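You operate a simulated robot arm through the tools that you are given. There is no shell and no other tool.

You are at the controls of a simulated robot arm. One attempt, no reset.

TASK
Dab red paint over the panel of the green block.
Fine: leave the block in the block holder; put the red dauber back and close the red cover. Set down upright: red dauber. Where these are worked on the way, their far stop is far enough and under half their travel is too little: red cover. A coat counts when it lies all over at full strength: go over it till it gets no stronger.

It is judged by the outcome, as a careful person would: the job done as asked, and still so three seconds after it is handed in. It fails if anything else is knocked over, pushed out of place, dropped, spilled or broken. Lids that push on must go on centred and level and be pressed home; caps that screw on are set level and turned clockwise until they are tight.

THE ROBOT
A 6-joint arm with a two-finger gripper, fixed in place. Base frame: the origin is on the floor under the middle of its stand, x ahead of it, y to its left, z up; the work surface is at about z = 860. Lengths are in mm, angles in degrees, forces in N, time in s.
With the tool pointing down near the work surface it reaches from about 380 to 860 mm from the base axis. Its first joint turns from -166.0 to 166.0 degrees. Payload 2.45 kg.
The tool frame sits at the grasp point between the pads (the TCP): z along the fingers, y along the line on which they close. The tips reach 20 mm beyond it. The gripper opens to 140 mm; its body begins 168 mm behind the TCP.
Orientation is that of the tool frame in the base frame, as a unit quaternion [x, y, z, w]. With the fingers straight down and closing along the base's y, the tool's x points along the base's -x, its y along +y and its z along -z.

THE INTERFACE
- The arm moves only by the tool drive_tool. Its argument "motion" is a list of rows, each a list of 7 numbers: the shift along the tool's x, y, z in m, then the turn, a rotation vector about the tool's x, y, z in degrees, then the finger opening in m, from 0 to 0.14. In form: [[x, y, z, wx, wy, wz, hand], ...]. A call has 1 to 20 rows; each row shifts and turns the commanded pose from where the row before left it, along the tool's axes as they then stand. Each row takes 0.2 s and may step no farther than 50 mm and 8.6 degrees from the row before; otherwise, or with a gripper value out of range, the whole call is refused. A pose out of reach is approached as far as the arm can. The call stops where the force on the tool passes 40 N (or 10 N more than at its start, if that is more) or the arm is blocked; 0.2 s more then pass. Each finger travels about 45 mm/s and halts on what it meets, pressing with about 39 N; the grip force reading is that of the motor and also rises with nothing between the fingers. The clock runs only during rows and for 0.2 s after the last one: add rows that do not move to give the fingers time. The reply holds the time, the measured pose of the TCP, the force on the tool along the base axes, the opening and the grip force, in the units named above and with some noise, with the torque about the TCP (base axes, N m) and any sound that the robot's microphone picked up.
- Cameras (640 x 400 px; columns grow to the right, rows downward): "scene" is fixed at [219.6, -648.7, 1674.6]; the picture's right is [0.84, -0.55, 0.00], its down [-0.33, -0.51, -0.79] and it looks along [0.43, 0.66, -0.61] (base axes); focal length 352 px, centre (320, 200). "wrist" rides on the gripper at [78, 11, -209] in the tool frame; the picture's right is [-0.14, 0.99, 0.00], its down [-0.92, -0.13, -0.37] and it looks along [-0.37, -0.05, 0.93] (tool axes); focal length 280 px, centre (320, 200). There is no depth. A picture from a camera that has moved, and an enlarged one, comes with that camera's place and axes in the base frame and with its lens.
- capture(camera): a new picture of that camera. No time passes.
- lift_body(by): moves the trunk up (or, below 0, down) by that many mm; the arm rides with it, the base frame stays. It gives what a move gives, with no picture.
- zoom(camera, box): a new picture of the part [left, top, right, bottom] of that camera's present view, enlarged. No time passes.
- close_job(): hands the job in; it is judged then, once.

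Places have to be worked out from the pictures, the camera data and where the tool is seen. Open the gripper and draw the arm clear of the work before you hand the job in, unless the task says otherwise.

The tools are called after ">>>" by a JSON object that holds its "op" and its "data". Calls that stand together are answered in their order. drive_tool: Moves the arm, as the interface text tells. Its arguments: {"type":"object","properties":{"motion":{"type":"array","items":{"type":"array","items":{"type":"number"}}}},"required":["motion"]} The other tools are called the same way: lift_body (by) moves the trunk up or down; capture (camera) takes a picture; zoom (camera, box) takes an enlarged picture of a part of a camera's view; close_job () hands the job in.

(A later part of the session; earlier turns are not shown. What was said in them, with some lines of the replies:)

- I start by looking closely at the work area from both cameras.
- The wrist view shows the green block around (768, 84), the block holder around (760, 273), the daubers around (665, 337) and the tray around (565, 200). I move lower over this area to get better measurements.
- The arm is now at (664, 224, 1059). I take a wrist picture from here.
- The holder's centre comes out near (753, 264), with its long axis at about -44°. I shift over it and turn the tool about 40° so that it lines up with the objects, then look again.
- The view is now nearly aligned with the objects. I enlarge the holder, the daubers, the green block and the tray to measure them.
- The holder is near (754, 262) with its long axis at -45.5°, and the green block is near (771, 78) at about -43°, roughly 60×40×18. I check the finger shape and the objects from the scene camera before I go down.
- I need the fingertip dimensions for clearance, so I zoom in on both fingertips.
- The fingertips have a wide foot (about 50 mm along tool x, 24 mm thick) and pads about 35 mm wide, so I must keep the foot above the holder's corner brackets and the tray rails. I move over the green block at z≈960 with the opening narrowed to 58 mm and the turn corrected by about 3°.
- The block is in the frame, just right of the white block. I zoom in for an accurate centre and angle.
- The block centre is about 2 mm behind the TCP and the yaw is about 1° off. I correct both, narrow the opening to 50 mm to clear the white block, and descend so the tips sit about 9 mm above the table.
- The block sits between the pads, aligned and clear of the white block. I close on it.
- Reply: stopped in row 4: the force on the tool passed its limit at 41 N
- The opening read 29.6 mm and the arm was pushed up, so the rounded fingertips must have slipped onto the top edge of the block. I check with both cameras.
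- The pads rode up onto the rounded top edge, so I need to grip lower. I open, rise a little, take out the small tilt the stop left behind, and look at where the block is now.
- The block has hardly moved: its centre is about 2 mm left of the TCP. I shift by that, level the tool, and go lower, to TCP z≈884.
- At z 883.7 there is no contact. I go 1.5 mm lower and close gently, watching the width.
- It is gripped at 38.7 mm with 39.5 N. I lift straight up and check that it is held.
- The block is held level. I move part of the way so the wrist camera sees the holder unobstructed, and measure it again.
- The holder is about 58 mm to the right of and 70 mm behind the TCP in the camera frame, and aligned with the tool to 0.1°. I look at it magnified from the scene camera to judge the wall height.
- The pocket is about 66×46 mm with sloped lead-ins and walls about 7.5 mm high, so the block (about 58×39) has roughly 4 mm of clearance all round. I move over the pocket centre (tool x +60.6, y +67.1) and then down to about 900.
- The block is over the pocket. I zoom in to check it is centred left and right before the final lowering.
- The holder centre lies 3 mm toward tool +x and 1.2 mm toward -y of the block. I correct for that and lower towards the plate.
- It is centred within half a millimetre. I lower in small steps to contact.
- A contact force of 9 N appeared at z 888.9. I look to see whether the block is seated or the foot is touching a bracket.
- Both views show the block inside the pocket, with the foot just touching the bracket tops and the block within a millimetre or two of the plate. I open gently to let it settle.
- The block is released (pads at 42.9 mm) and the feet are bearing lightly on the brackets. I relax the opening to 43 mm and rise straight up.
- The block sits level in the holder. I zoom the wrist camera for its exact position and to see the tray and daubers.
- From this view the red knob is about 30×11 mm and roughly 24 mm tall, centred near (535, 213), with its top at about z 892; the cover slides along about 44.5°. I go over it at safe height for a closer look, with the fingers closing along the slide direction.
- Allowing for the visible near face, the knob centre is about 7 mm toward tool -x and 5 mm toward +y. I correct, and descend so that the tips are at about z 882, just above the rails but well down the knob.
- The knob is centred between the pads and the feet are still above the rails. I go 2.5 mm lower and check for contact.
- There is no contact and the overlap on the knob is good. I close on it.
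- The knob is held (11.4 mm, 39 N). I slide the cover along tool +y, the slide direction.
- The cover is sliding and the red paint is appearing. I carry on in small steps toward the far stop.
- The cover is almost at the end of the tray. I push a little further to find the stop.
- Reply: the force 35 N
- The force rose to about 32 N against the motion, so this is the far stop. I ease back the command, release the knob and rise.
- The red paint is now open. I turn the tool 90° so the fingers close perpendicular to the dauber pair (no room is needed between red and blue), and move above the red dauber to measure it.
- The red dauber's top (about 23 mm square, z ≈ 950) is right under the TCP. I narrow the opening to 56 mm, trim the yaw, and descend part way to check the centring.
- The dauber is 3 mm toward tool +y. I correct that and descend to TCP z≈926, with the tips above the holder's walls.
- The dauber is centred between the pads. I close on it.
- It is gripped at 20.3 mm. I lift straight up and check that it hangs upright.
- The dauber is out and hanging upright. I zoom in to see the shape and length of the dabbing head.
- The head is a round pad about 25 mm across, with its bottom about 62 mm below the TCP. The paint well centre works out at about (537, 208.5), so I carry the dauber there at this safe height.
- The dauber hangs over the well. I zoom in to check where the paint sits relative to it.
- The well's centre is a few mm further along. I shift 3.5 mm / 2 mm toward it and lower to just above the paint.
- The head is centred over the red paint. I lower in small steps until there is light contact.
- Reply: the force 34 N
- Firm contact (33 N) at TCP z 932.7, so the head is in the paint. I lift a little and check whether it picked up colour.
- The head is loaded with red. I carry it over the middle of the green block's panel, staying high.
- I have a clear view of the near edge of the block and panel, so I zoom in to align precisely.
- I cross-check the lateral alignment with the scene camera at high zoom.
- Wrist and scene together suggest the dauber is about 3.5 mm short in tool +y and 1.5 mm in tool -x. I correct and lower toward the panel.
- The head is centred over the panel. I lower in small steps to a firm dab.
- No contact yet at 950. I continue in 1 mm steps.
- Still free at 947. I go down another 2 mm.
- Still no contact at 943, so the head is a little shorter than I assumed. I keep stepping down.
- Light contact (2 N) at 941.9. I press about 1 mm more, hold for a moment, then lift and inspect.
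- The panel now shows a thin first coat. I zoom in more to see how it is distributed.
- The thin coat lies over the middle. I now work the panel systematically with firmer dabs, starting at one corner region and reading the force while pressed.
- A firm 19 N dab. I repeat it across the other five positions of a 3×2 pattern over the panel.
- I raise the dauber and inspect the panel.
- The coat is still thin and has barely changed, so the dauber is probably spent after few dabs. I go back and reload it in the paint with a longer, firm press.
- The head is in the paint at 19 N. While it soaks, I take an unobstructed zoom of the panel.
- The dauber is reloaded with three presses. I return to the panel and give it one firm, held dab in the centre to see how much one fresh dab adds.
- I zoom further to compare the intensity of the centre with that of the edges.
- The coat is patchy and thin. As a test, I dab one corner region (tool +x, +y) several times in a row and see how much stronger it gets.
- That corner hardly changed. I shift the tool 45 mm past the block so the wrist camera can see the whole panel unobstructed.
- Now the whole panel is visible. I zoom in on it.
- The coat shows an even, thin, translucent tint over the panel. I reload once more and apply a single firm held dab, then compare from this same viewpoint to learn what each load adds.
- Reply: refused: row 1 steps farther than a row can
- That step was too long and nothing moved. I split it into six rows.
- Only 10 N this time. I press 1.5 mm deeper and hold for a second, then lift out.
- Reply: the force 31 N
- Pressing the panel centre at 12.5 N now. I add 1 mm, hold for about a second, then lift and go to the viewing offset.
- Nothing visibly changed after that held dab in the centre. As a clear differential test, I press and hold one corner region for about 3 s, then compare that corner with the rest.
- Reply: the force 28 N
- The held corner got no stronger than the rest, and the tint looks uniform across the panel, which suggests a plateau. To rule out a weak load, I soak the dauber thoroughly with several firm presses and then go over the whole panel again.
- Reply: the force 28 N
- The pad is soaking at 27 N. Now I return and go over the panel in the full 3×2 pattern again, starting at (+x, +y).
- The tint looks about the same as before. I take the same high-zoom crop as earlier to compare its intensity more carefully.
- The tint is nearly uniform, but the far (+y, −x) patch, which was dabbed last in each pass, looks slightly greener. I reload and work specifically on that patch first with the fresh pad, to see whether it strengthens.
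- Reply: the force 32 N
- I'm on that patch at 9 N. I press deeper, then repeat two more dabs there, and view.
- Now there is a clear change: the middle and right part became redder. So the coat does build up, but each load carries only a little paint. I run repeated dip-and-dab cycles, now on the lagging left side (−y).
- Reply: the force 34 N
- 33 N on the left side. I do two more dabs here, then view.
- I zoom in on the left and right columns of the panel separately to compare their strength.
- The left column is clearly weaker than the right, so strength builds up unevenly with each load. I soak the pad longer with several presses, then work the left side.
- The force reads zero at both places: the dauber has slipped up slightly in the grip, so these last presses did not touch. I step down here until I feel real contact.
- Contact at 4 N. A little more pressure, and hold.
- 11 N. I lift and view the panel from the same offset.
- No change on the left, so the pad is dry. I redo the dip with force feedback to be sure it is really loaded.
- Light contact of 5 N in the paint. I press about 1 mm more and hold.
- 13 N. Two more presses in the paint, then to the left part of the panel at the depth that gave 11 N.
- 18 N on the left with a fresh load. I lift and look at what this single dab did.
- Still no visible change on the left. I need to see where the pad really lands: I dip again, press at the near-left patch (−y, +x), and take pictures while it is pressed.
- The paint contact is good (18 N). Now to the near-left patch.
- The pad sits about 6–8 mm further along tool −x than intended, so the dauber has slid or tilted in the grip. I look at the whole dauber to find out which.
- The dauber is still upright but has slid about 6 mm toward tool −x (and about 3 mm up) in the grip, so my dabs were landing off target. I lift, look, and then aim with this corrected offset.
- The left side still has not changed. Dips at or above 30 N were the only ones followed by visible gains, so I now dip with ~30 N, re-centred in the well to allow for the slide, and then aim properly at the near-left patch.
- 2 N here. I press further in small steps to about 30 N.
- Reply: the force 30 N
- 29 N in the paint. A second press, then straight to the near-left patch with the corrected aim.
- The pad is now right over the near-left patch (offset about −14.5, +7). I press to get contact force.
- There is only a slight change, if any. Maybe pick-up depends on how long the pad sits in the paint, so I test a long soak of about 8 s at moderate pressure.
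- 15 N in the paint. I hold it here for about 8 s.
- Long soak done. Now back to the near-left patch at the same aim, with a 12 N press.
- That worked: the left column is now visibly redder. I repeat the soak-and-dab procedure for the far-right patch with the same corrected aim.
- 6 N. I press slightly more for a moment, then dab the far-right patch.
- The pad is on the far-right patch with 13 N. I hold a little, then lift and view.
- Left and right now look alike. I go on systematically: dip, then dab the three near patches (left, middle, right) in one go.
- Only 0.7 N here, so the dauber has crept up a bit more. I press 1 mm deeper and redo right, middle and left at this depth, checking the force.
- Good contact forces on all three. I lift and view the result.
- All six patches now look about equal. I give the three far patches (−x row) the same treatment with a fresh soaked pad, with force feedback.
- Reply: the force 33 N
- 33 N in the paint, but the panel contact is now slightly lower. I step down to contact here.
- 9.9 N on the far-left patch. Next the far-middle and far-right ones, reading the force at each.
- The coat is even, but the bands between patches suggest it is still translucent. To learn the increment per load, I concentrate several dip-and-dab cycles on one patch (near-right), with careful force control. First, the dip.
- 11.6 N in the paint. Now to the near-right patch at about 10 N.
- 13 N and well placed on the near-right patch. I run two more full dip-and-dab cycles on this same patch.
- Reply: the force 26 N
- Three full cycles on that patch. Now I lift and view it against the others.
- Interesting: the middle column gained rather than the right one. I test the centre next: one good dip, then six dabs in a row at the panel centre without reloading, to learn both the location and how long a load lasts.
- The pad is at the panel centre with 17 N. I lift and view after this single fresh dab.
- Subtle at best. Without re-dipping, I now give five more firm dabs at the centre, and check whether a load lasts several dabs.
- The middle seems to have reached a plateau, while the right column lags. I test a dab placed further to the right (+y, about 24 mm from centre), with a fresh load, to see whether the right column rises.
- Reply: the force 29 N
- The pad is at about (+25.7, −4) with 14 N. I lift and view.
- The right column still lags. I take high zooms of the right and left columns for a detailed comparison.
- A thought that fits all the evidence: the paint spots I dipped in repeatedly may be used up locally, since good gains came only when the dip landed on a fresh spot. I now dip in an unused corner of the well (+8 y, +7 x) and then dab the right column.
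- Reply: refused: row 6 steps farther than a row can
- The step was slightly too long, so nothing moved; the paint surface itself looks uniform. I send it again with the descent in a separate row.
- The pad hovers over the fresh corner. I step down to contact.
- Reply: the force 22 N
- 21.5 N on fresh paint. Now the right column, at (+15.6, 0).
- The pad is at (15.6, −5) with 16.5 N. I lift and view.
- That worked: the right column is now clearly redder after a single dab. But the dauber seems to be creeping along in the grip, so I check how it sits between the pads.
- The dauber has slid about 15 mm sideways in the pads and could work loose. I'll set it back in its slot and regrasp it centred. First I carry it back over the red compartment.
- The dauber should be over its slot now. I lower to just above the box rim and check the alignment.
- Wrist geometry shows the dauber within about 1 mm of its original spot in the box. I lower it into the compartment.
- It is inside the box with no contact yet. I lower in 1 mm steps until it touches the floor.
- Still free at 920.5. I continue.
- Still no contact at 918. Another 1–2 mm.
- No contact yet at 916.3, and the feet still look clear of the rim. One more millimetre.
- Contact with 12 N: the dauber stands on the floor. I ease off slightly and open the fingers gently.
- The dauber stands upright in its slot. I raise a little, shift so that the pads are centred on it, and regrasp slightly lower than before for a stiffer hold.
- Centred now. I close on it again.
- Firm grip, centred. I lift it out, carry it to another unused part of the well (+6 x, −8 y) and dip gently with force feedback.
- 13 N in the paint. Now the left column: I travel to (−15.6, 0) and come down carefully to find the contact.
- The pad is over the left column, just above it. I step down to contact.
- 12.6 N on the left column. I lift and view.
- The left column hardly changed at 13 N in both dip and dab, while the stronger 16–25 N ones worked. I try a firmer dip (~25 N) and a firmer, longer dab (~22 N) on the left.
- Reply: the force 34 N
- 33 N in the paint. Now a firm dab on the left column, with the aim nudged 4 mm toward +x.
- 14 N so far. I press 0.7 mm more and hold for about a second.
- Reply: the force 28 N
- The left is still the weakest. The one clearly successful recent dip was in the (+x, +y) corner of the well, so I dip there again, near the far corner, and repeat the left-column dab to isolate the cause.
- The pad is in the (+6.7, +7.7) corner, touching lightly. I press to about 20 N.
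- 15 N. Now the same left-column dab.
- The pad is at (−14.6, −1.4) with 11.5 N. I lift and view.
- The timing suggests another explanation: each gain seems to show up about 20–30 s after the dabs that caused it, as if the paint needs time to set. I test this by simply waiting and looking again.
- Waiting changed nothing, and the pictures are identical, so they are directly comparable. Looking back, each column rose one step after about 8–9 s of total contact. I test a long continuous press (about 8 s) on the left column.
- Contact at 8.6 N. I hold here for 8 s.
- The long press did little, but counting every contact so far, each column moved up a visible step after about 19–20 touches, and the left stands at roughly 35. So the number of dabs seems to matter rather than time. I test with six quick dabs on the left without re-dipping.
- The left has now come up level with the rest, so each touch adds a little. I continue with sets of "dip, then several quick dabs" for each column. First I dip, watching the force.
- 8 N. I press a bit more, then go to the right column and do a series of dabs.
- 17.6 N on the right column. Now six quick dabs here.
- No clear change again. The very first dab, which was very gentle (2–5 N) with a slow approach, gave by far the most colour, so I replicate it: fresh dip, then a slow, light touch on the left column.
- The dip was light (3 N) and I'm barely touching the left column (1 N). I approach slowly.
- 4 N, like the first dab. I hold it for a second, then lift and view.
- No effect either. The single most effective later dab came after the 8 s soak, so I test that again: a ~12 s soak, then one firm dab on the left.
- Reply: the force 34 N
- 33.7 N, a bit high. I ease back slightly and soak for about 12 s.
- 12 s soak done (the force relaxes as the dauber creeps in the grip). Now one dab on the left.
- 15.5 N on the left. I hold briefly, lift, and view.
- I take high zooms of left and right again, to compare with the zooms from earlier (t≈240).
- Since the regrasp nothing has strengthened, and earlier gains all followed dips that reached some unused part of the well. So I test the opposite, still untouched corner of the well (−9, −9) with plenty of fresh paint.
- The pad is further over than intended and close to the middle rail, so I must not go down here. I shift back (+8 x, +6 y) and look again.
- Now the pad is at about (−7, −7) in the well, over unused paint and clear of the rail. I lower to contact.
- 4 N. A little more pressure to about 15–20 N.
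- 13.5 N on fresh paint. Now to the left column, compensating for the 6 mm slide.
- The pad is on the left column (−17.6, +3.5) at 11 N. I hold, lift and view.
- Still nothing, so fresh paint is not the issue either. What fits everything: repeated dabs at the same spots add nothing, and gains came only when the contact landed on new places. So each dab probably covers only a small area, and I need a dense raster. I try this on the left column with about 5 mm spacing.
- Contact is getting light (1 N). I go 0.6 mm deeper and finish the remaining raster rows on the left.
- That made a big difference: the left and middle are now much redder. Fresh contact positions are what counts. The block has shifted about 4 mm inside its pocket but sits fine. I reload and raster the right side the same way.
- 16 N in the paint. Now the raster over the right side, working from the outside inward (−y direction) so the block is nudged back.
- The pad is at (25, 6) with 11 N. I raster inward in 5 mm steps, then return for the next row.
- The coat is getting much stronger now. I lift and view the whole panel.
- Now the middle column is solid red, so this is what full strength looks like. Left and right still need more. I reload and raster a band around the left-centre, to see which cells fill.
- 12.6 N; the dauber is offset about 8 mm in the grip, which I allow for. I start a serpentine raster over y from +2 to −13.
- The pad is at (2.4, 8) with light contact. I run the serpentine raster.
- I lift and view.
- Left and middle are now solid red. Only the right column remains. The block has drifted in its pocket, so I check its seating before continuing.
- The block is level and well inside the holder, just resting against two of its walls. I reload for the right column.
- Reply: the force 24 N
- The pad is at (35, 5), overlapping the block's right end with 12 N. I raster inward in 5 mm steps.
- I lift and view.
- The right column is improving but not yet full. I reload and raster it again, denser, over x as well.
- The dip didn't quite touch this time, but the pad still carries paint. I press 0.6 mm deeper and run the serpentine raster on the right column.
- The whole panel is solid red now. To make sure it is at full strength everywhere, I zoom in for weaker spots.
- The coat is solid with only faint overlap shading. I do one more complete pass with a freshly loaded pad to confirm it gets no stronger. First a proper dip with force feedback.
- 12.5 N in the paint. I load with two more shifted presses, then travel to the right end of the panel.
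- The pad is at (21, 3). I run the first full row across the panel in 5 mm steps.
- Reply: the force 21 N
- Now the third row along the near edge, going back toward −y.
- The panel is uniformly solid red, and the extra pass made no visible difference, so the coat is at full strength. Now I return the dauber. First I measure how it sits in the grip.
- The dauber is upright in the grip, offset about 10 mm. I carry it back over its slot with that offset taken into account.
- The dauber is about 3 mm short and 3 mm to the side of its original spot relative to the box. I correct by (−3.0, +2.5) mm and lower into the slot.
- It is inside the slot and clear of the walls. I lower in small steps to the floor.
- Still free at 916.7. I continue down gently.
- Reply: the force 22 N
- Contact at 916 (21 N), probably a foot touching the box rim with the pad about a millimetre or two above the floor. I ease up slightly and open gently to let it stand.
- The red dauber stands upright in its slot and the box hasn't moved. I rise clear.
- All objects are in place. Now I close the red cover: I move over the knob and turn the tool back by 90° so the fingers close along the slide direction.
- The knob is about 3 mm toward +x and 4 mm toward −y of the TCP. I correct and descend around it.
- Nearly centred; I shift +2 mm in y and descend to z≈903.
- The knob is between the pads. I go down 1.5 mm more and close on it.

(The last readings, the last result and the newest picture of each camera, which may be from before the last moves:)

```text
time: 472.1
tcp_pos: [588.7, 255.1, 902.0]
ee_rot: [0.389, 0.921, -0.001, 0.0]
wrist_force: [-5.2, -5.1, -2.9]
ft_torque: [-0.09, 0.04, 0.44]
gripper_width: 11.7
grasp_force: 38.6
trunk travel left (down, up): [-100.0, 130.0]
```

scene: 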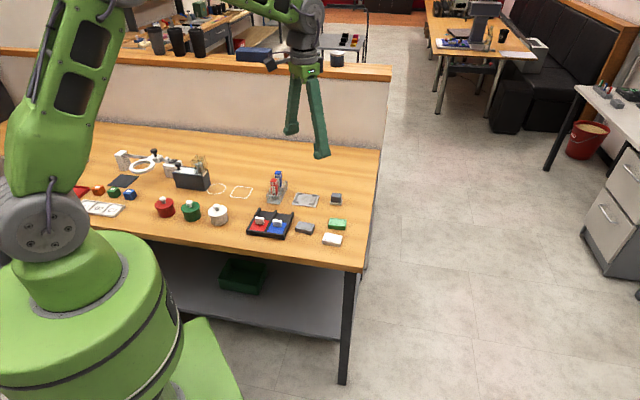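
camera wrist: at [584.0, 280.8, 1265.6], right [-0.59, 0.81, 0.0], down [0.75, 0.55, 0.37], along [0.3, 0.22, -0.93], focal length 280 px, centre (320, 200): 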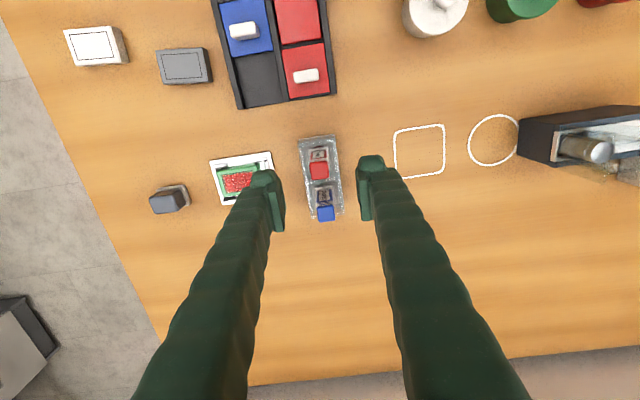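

The knob is gripped (11.7 mm). I slide the cover back along −y toward closed.

>>> {"op": "drive_tool", "data": {"motion": [[0, -0.003, 0, 0, 0, 0, 0.006], [0, -0.005, 0, 0, 0, 0, 0.006], [-0.0001, -0.006, 0, 0, 0, 0, 0.006], [0, -0.006, 0, 0, 0, 0, 0.006], [-0.0001, -0.006, 0, 0, 0, 0, 0.006], [0, -0.006, 0, 0, 0, 0, 0.006], [-0.0001, -0.006, 0, 0, 0, 0, 0.006], [0, -0.006, 0, 0, 0, 0, 0.006], [0, -0.005, 0, 0, 0, 0, 0.006], [0, -0.004, 0, 0, 0, 0, 0.006], [0, 0, 0, 0, 0, 0, 0.006]]}}

>>> {"op": "zoom", "data": {"camera": "scene", "box": [240, 175, 310, 240]}}

```text
time: 474.5
tcp_pos: [552.3, 220.5, 901.4]
ee_rot: [0.39, 0.921, 0.001, 0.002]
wrist_force: [6.1, -5.5, -1.7]
ft_torque: [-0.12, -0.12, 0.43]
gripper_width: 11.7
grasp_force: 38.4
trunk travel left (down, up): [-100.0, 130.0]
```

```text
6.15 times, centred on (275, 208) of scene
camera zoom: at [219.6, -648.7, 1674.6], right [0.84, -0.55, 0.0], down [-0.33, -0.51, -0.79], along [0.43, 0.66, -0.61], focal length 2163 px, centre (597, 154)
```

zoom: 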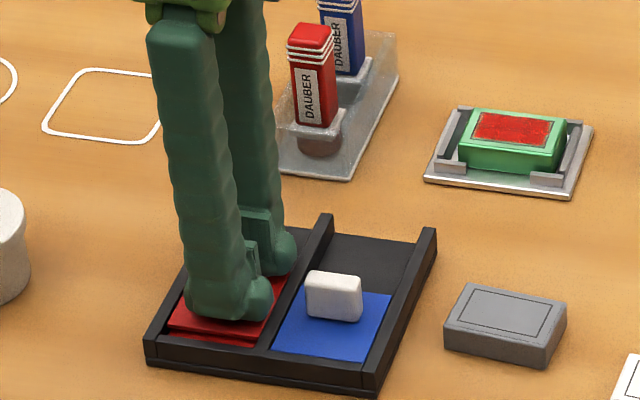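

About 50 mm moved, with a thin gap left. I continue in small steps to the closed stop.

>>> {"op": "drive_tool", "data": {"motion": [[0, -0.003, 0, 0, 0, 0, 0.006], [0, -0.003, 0, 0, 0, 0, 0.006], [0, -0.002, 0, 0, 0, 0, 0.006], [0, -0.001, 0, 0, 0, 0, 0.006], [0, -0.001, 0, 0, 0, 0, 0.006], [0, 0, 0, 0, 0, 0, 0.006]]}}

>>> {"op": "zoom", "data": {"camera": "scene", "box": [240, 175, 310, 240]}}

```text
time: 475.9
tcp_pos: [545.1, 214.1, 901.5]
ee_rot: [0.39, 0.921, 0.001, 0.002]
wrist_force: [24.2, -8.9, 0.6]
ft_torque: [-0.22, -0.38, 0.42]
gripper_width: 11.6
grasp_force: 38.1
trunk travel left (down, up): [-100.0, 130.0]
```

```text
6.15 times, centred on (275, 208) of scene
camera zoom: at [219.6, -648.7, 1674.6], right [0.84, -0.55, 0.0], down [-0.33, -0.51, -0.79], along [0.43, 0.66, -0.61], focal length 2163 px, centre (597, 154)
```

zoom: 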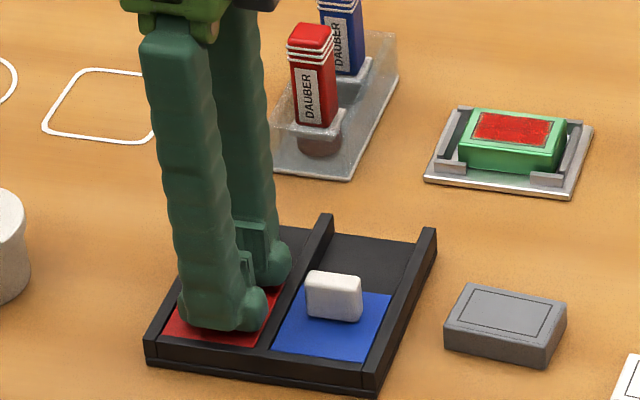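

I'm back at the starting position (545, 214), with resistance building up. I relieve the sideways load a little and give a final small push to make sure it is fully home.

>>> {"op": "drive_tool", "data": {"motion": [[-0.0012, 0, 0, 0, 0, 0, 0.006], [0, -0.001, 0, 0, 0, 0, 0.006], [0, 0, 0, 0, 0, 0, 0.006], [0, 0, 0, 0, 0, 0, 0.006]]}}

>>> {"op": "zoom", "data": {"camera": "wrist", "box": [180, 80, 440, 250]}}

```text
time: 476.9
tcp_pos: [545.5, 212.9, 901.8]
ee_rot: [0.391, 0.921, 0.0, 0.001]
wrist_force: [19.7, 8.7, 4.4]
ft_torque: [0.19, -0.09, 0.39]
gripper_width: 11.7
grasp_force: 39.0
trunk travel left (down, up): [-100.0, 130.0]
```

```text
2.35 times, centred on (310, 165) of wrist
camera zoom: at [497.4, 276.4, 1110.3], right [0.81, 0.59, 0.0], down [0.55, -0.75, 0.37], along [0.22, -0.3, -0.93], focal length 660 px, centre (344, 282)
```

zoom: 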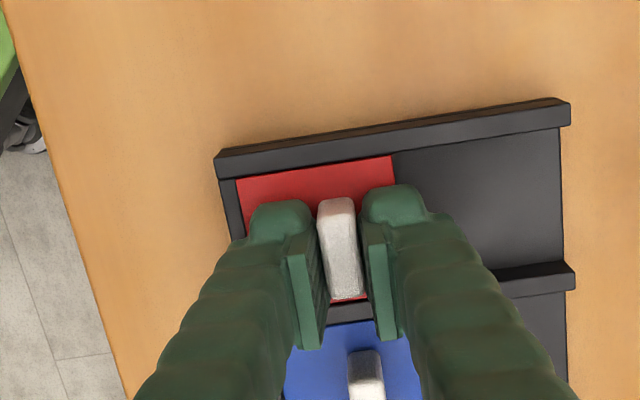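

There is 20 N resistance along the slide with the cover edge at the end wall, so it is fully closed. I ease off, open the fingers and rise.

>>> {"op": "drive_tool", "data": {"motion": [[0, 0.0012, 0, 0, 0, 0, 0.006], [0, 0, 0, 0, 0, 0, 0.014], [0, 0, 0, 0, 0, 0, 0.026], [0, 0, 0, 0, 0, 0, 0.038], [0, 0, 0, 0, 0, 0, 0.044], [0, 0, -0.02, 0, 0, 0, 0.044], [0, 0, -0.04, 0, 0, 0, 0.044], [0, 0, -0.045, 0, 0, 0, 0.06], [0, 0, -0.045, 0, 0, 0, 0.08], [0, 0, -0.04, 0, 0, 0, 0.1], [0, 0, 0, 0, 0, 0, 0.1]]}}

>>> {"op": "zoom", "data": {"camera": "scene", "box": [230, 160, 340, 245]}}

>>> {"op": "capture", "data": {"camera": "wrist"}}

```text
time: 479.3
tcp_pos: [542.3, 213.2, 1093.9]
ee_rot: [0.391, 0.92, 0.0, 0.001]
wrist_force: [0.5, 0.2, 0.2]
ft_torque: [0.0, 0.04, 0.02]
gripper_width: 100.0
grasp_force: 0.0
trunk travel left (down, up): [-100.0, 130.0]
```

```text
4.71 times, centred on (285, 202) of scene
camera zoom: at [219.6, -648.7, 1674.6], right [0.84, -0.55, 0.0], down [-0.33, -0.51, -0.79], along [0.43, 0.66, -0.61], focal length 1654 px, centre (485, 188)
```

zoom: 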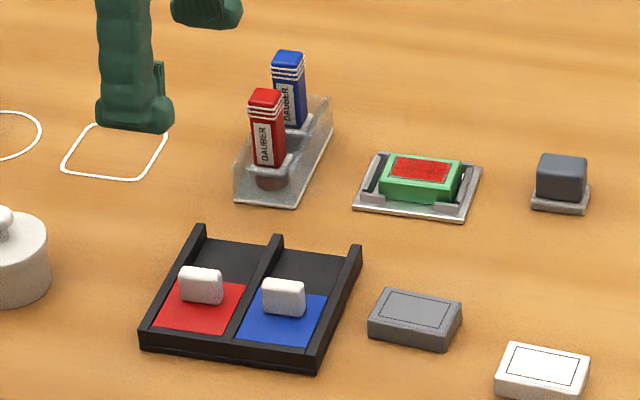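

```text
taken
camera wrist: at [494.6, 276.2, 1303.1], right [0.81, 0.59, 0.0], down [0.55, -0.75, 0.37], along [0.22, -0.3, -0.93], focal length 280 px, centre (320, 200)
```

wrist: 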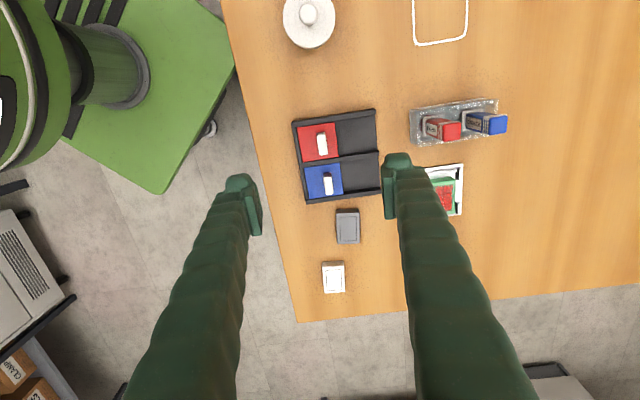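

The red cover is closed, just like the blue one. I take a last close look at the panel, the holder, and the dauber before handing in.

>>> {"op": "zoom", "data": {"camera": "scene", "box": [300, 184, 330, 206]}}

>>> {"op": "zoom", "data": {"camera": "scene", "box": [262, 160, 312, 210]}}

>>> {"op": "zoom", "data": {"camera": "wrist", "box": [280, 100, 400, 210]}}

```text
16.00 times, centred on (315, 195) of scene
camera zoom: at [219.6, -648.7, 1674.6], right [0.84, -0.55, 0.0], down [-0.33, -0.51, -0.79], along [0.43, 0.66, -0.61], focal length 5624 px, centre (400, 280)
```

zoom: 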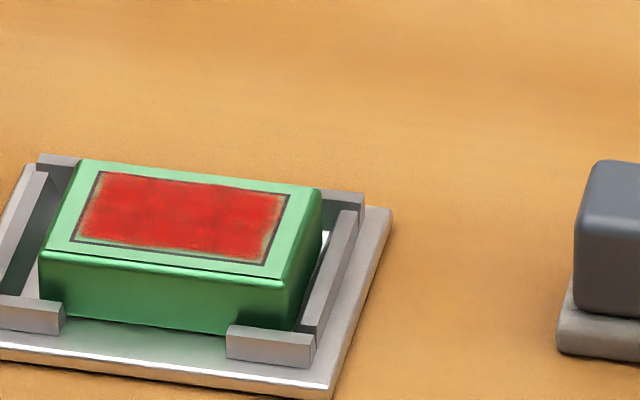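

```text
8.00 times, centred on (287, 185) of scene
camera zoom: at [219.6, -648.7, 1674.6], right [0.84, -0.55, 0.0], down [-0.33, -0.51, -0.79], along [0.43, 0.66, -0.61], focal length 2812 px, centre (584, 320)
```

zoom: 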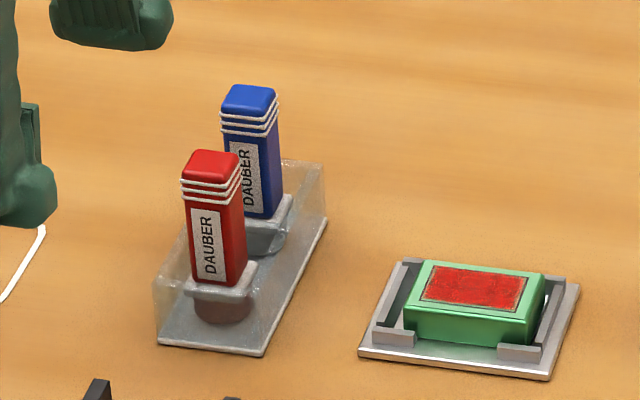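

```text
3.64 times, centred on (340, 155) of wrist
camera zoom: at [494.6, 276.2, 1303.1], right [0.81, 0.59, 0.0], down [0.55, -0.75, 0.37], along [0.22, -0.3, -0.93], focal length 1020 px, centre (247, 364)
```

zoom: 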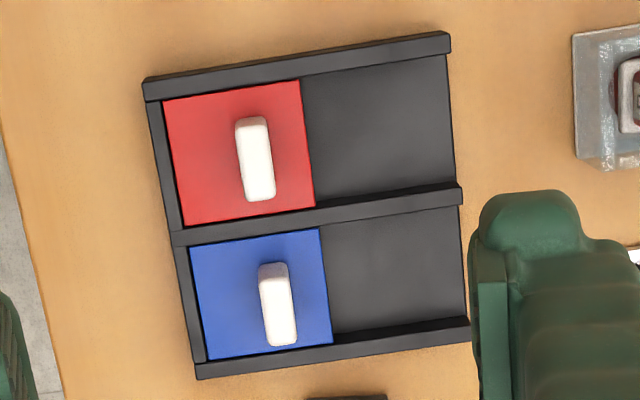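

Everything is as it should be: the panel is solid red, the block is in its holder, the red dauber is upright in its slot, and the red cover is fully closed. I draw the arm a bit further clear.

>>> {"op": "drive_tool", "data": {"motion": [[0, 0, -0.04, 0, 0, 0, 0.12], [0, 0, -0.04, 0, 0, 0, 0.12], [0.03, 0, 0, 0, 0, 0, 0.12], [0, 0, 0, 0, 0, 0, 0.12], [0, 0, 0, 0, 0, 0, 0.12]]}}

>>> {"op": "capture", "data": {"camera": "scene"}}

```text
time: 480.5
tcp_pos: [521.7, 232.9, 1172.8]
ee_rot: [0.39, 0.921, 0.0, 0.0]
wrist_force: [-0.2, -0.4, -0.5]
ft_torque: [0.04, 0.01, 0.02]
gripper_width: 119.8
grasp_force: 0.2
trunk travel left (down, up): [-100.0, 130.0]
```

```text
taken
```

scene: 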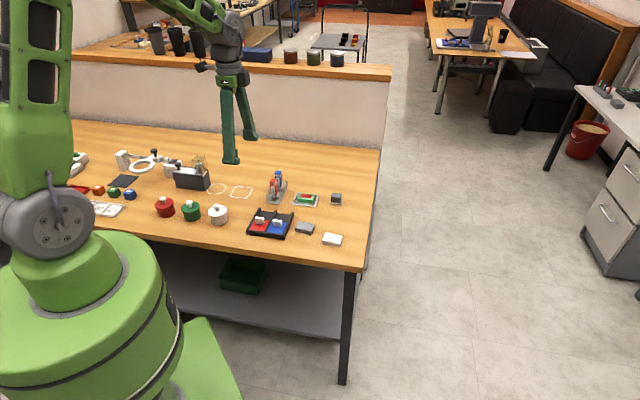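

The arm is clear, the gripper is open, and everything is in place. I hand the job in.

>>> {"op": "close_job", "data": {}}

```text
The job is handed in.
```

The green block's panel now has a solid red coat all over, and the job is handed in. A last full pass with a reloaded dauber made no visible difference, so I took the coat to be at full strength.

- **Block:** it is still in the block holder, level. It shifted a few millimetres inside the holder during dabbing but stays between the walls.
- **Red dauber:** it stands upright back in its own slot, next to the blue one. I think it settled the last millimetre or two on release, because a finger seemed to touch the slot's rim first.
- **Red cover:** I opened it to its far stop for dipping, then slid it back until it met the closed end.
- **Everything else:** the last pictures show nothing knocked over or spilled. The block holder reads within about 3 mm of where it started, which is within my measuring error.

Painting took far longer than expected. Repeated dabs on the same spots added almost nothing, and the colour only built up once I worked across the panel in small steps.

The dauber also kept slipping in the grip. I put it back in its slot once partway through to regrip it.
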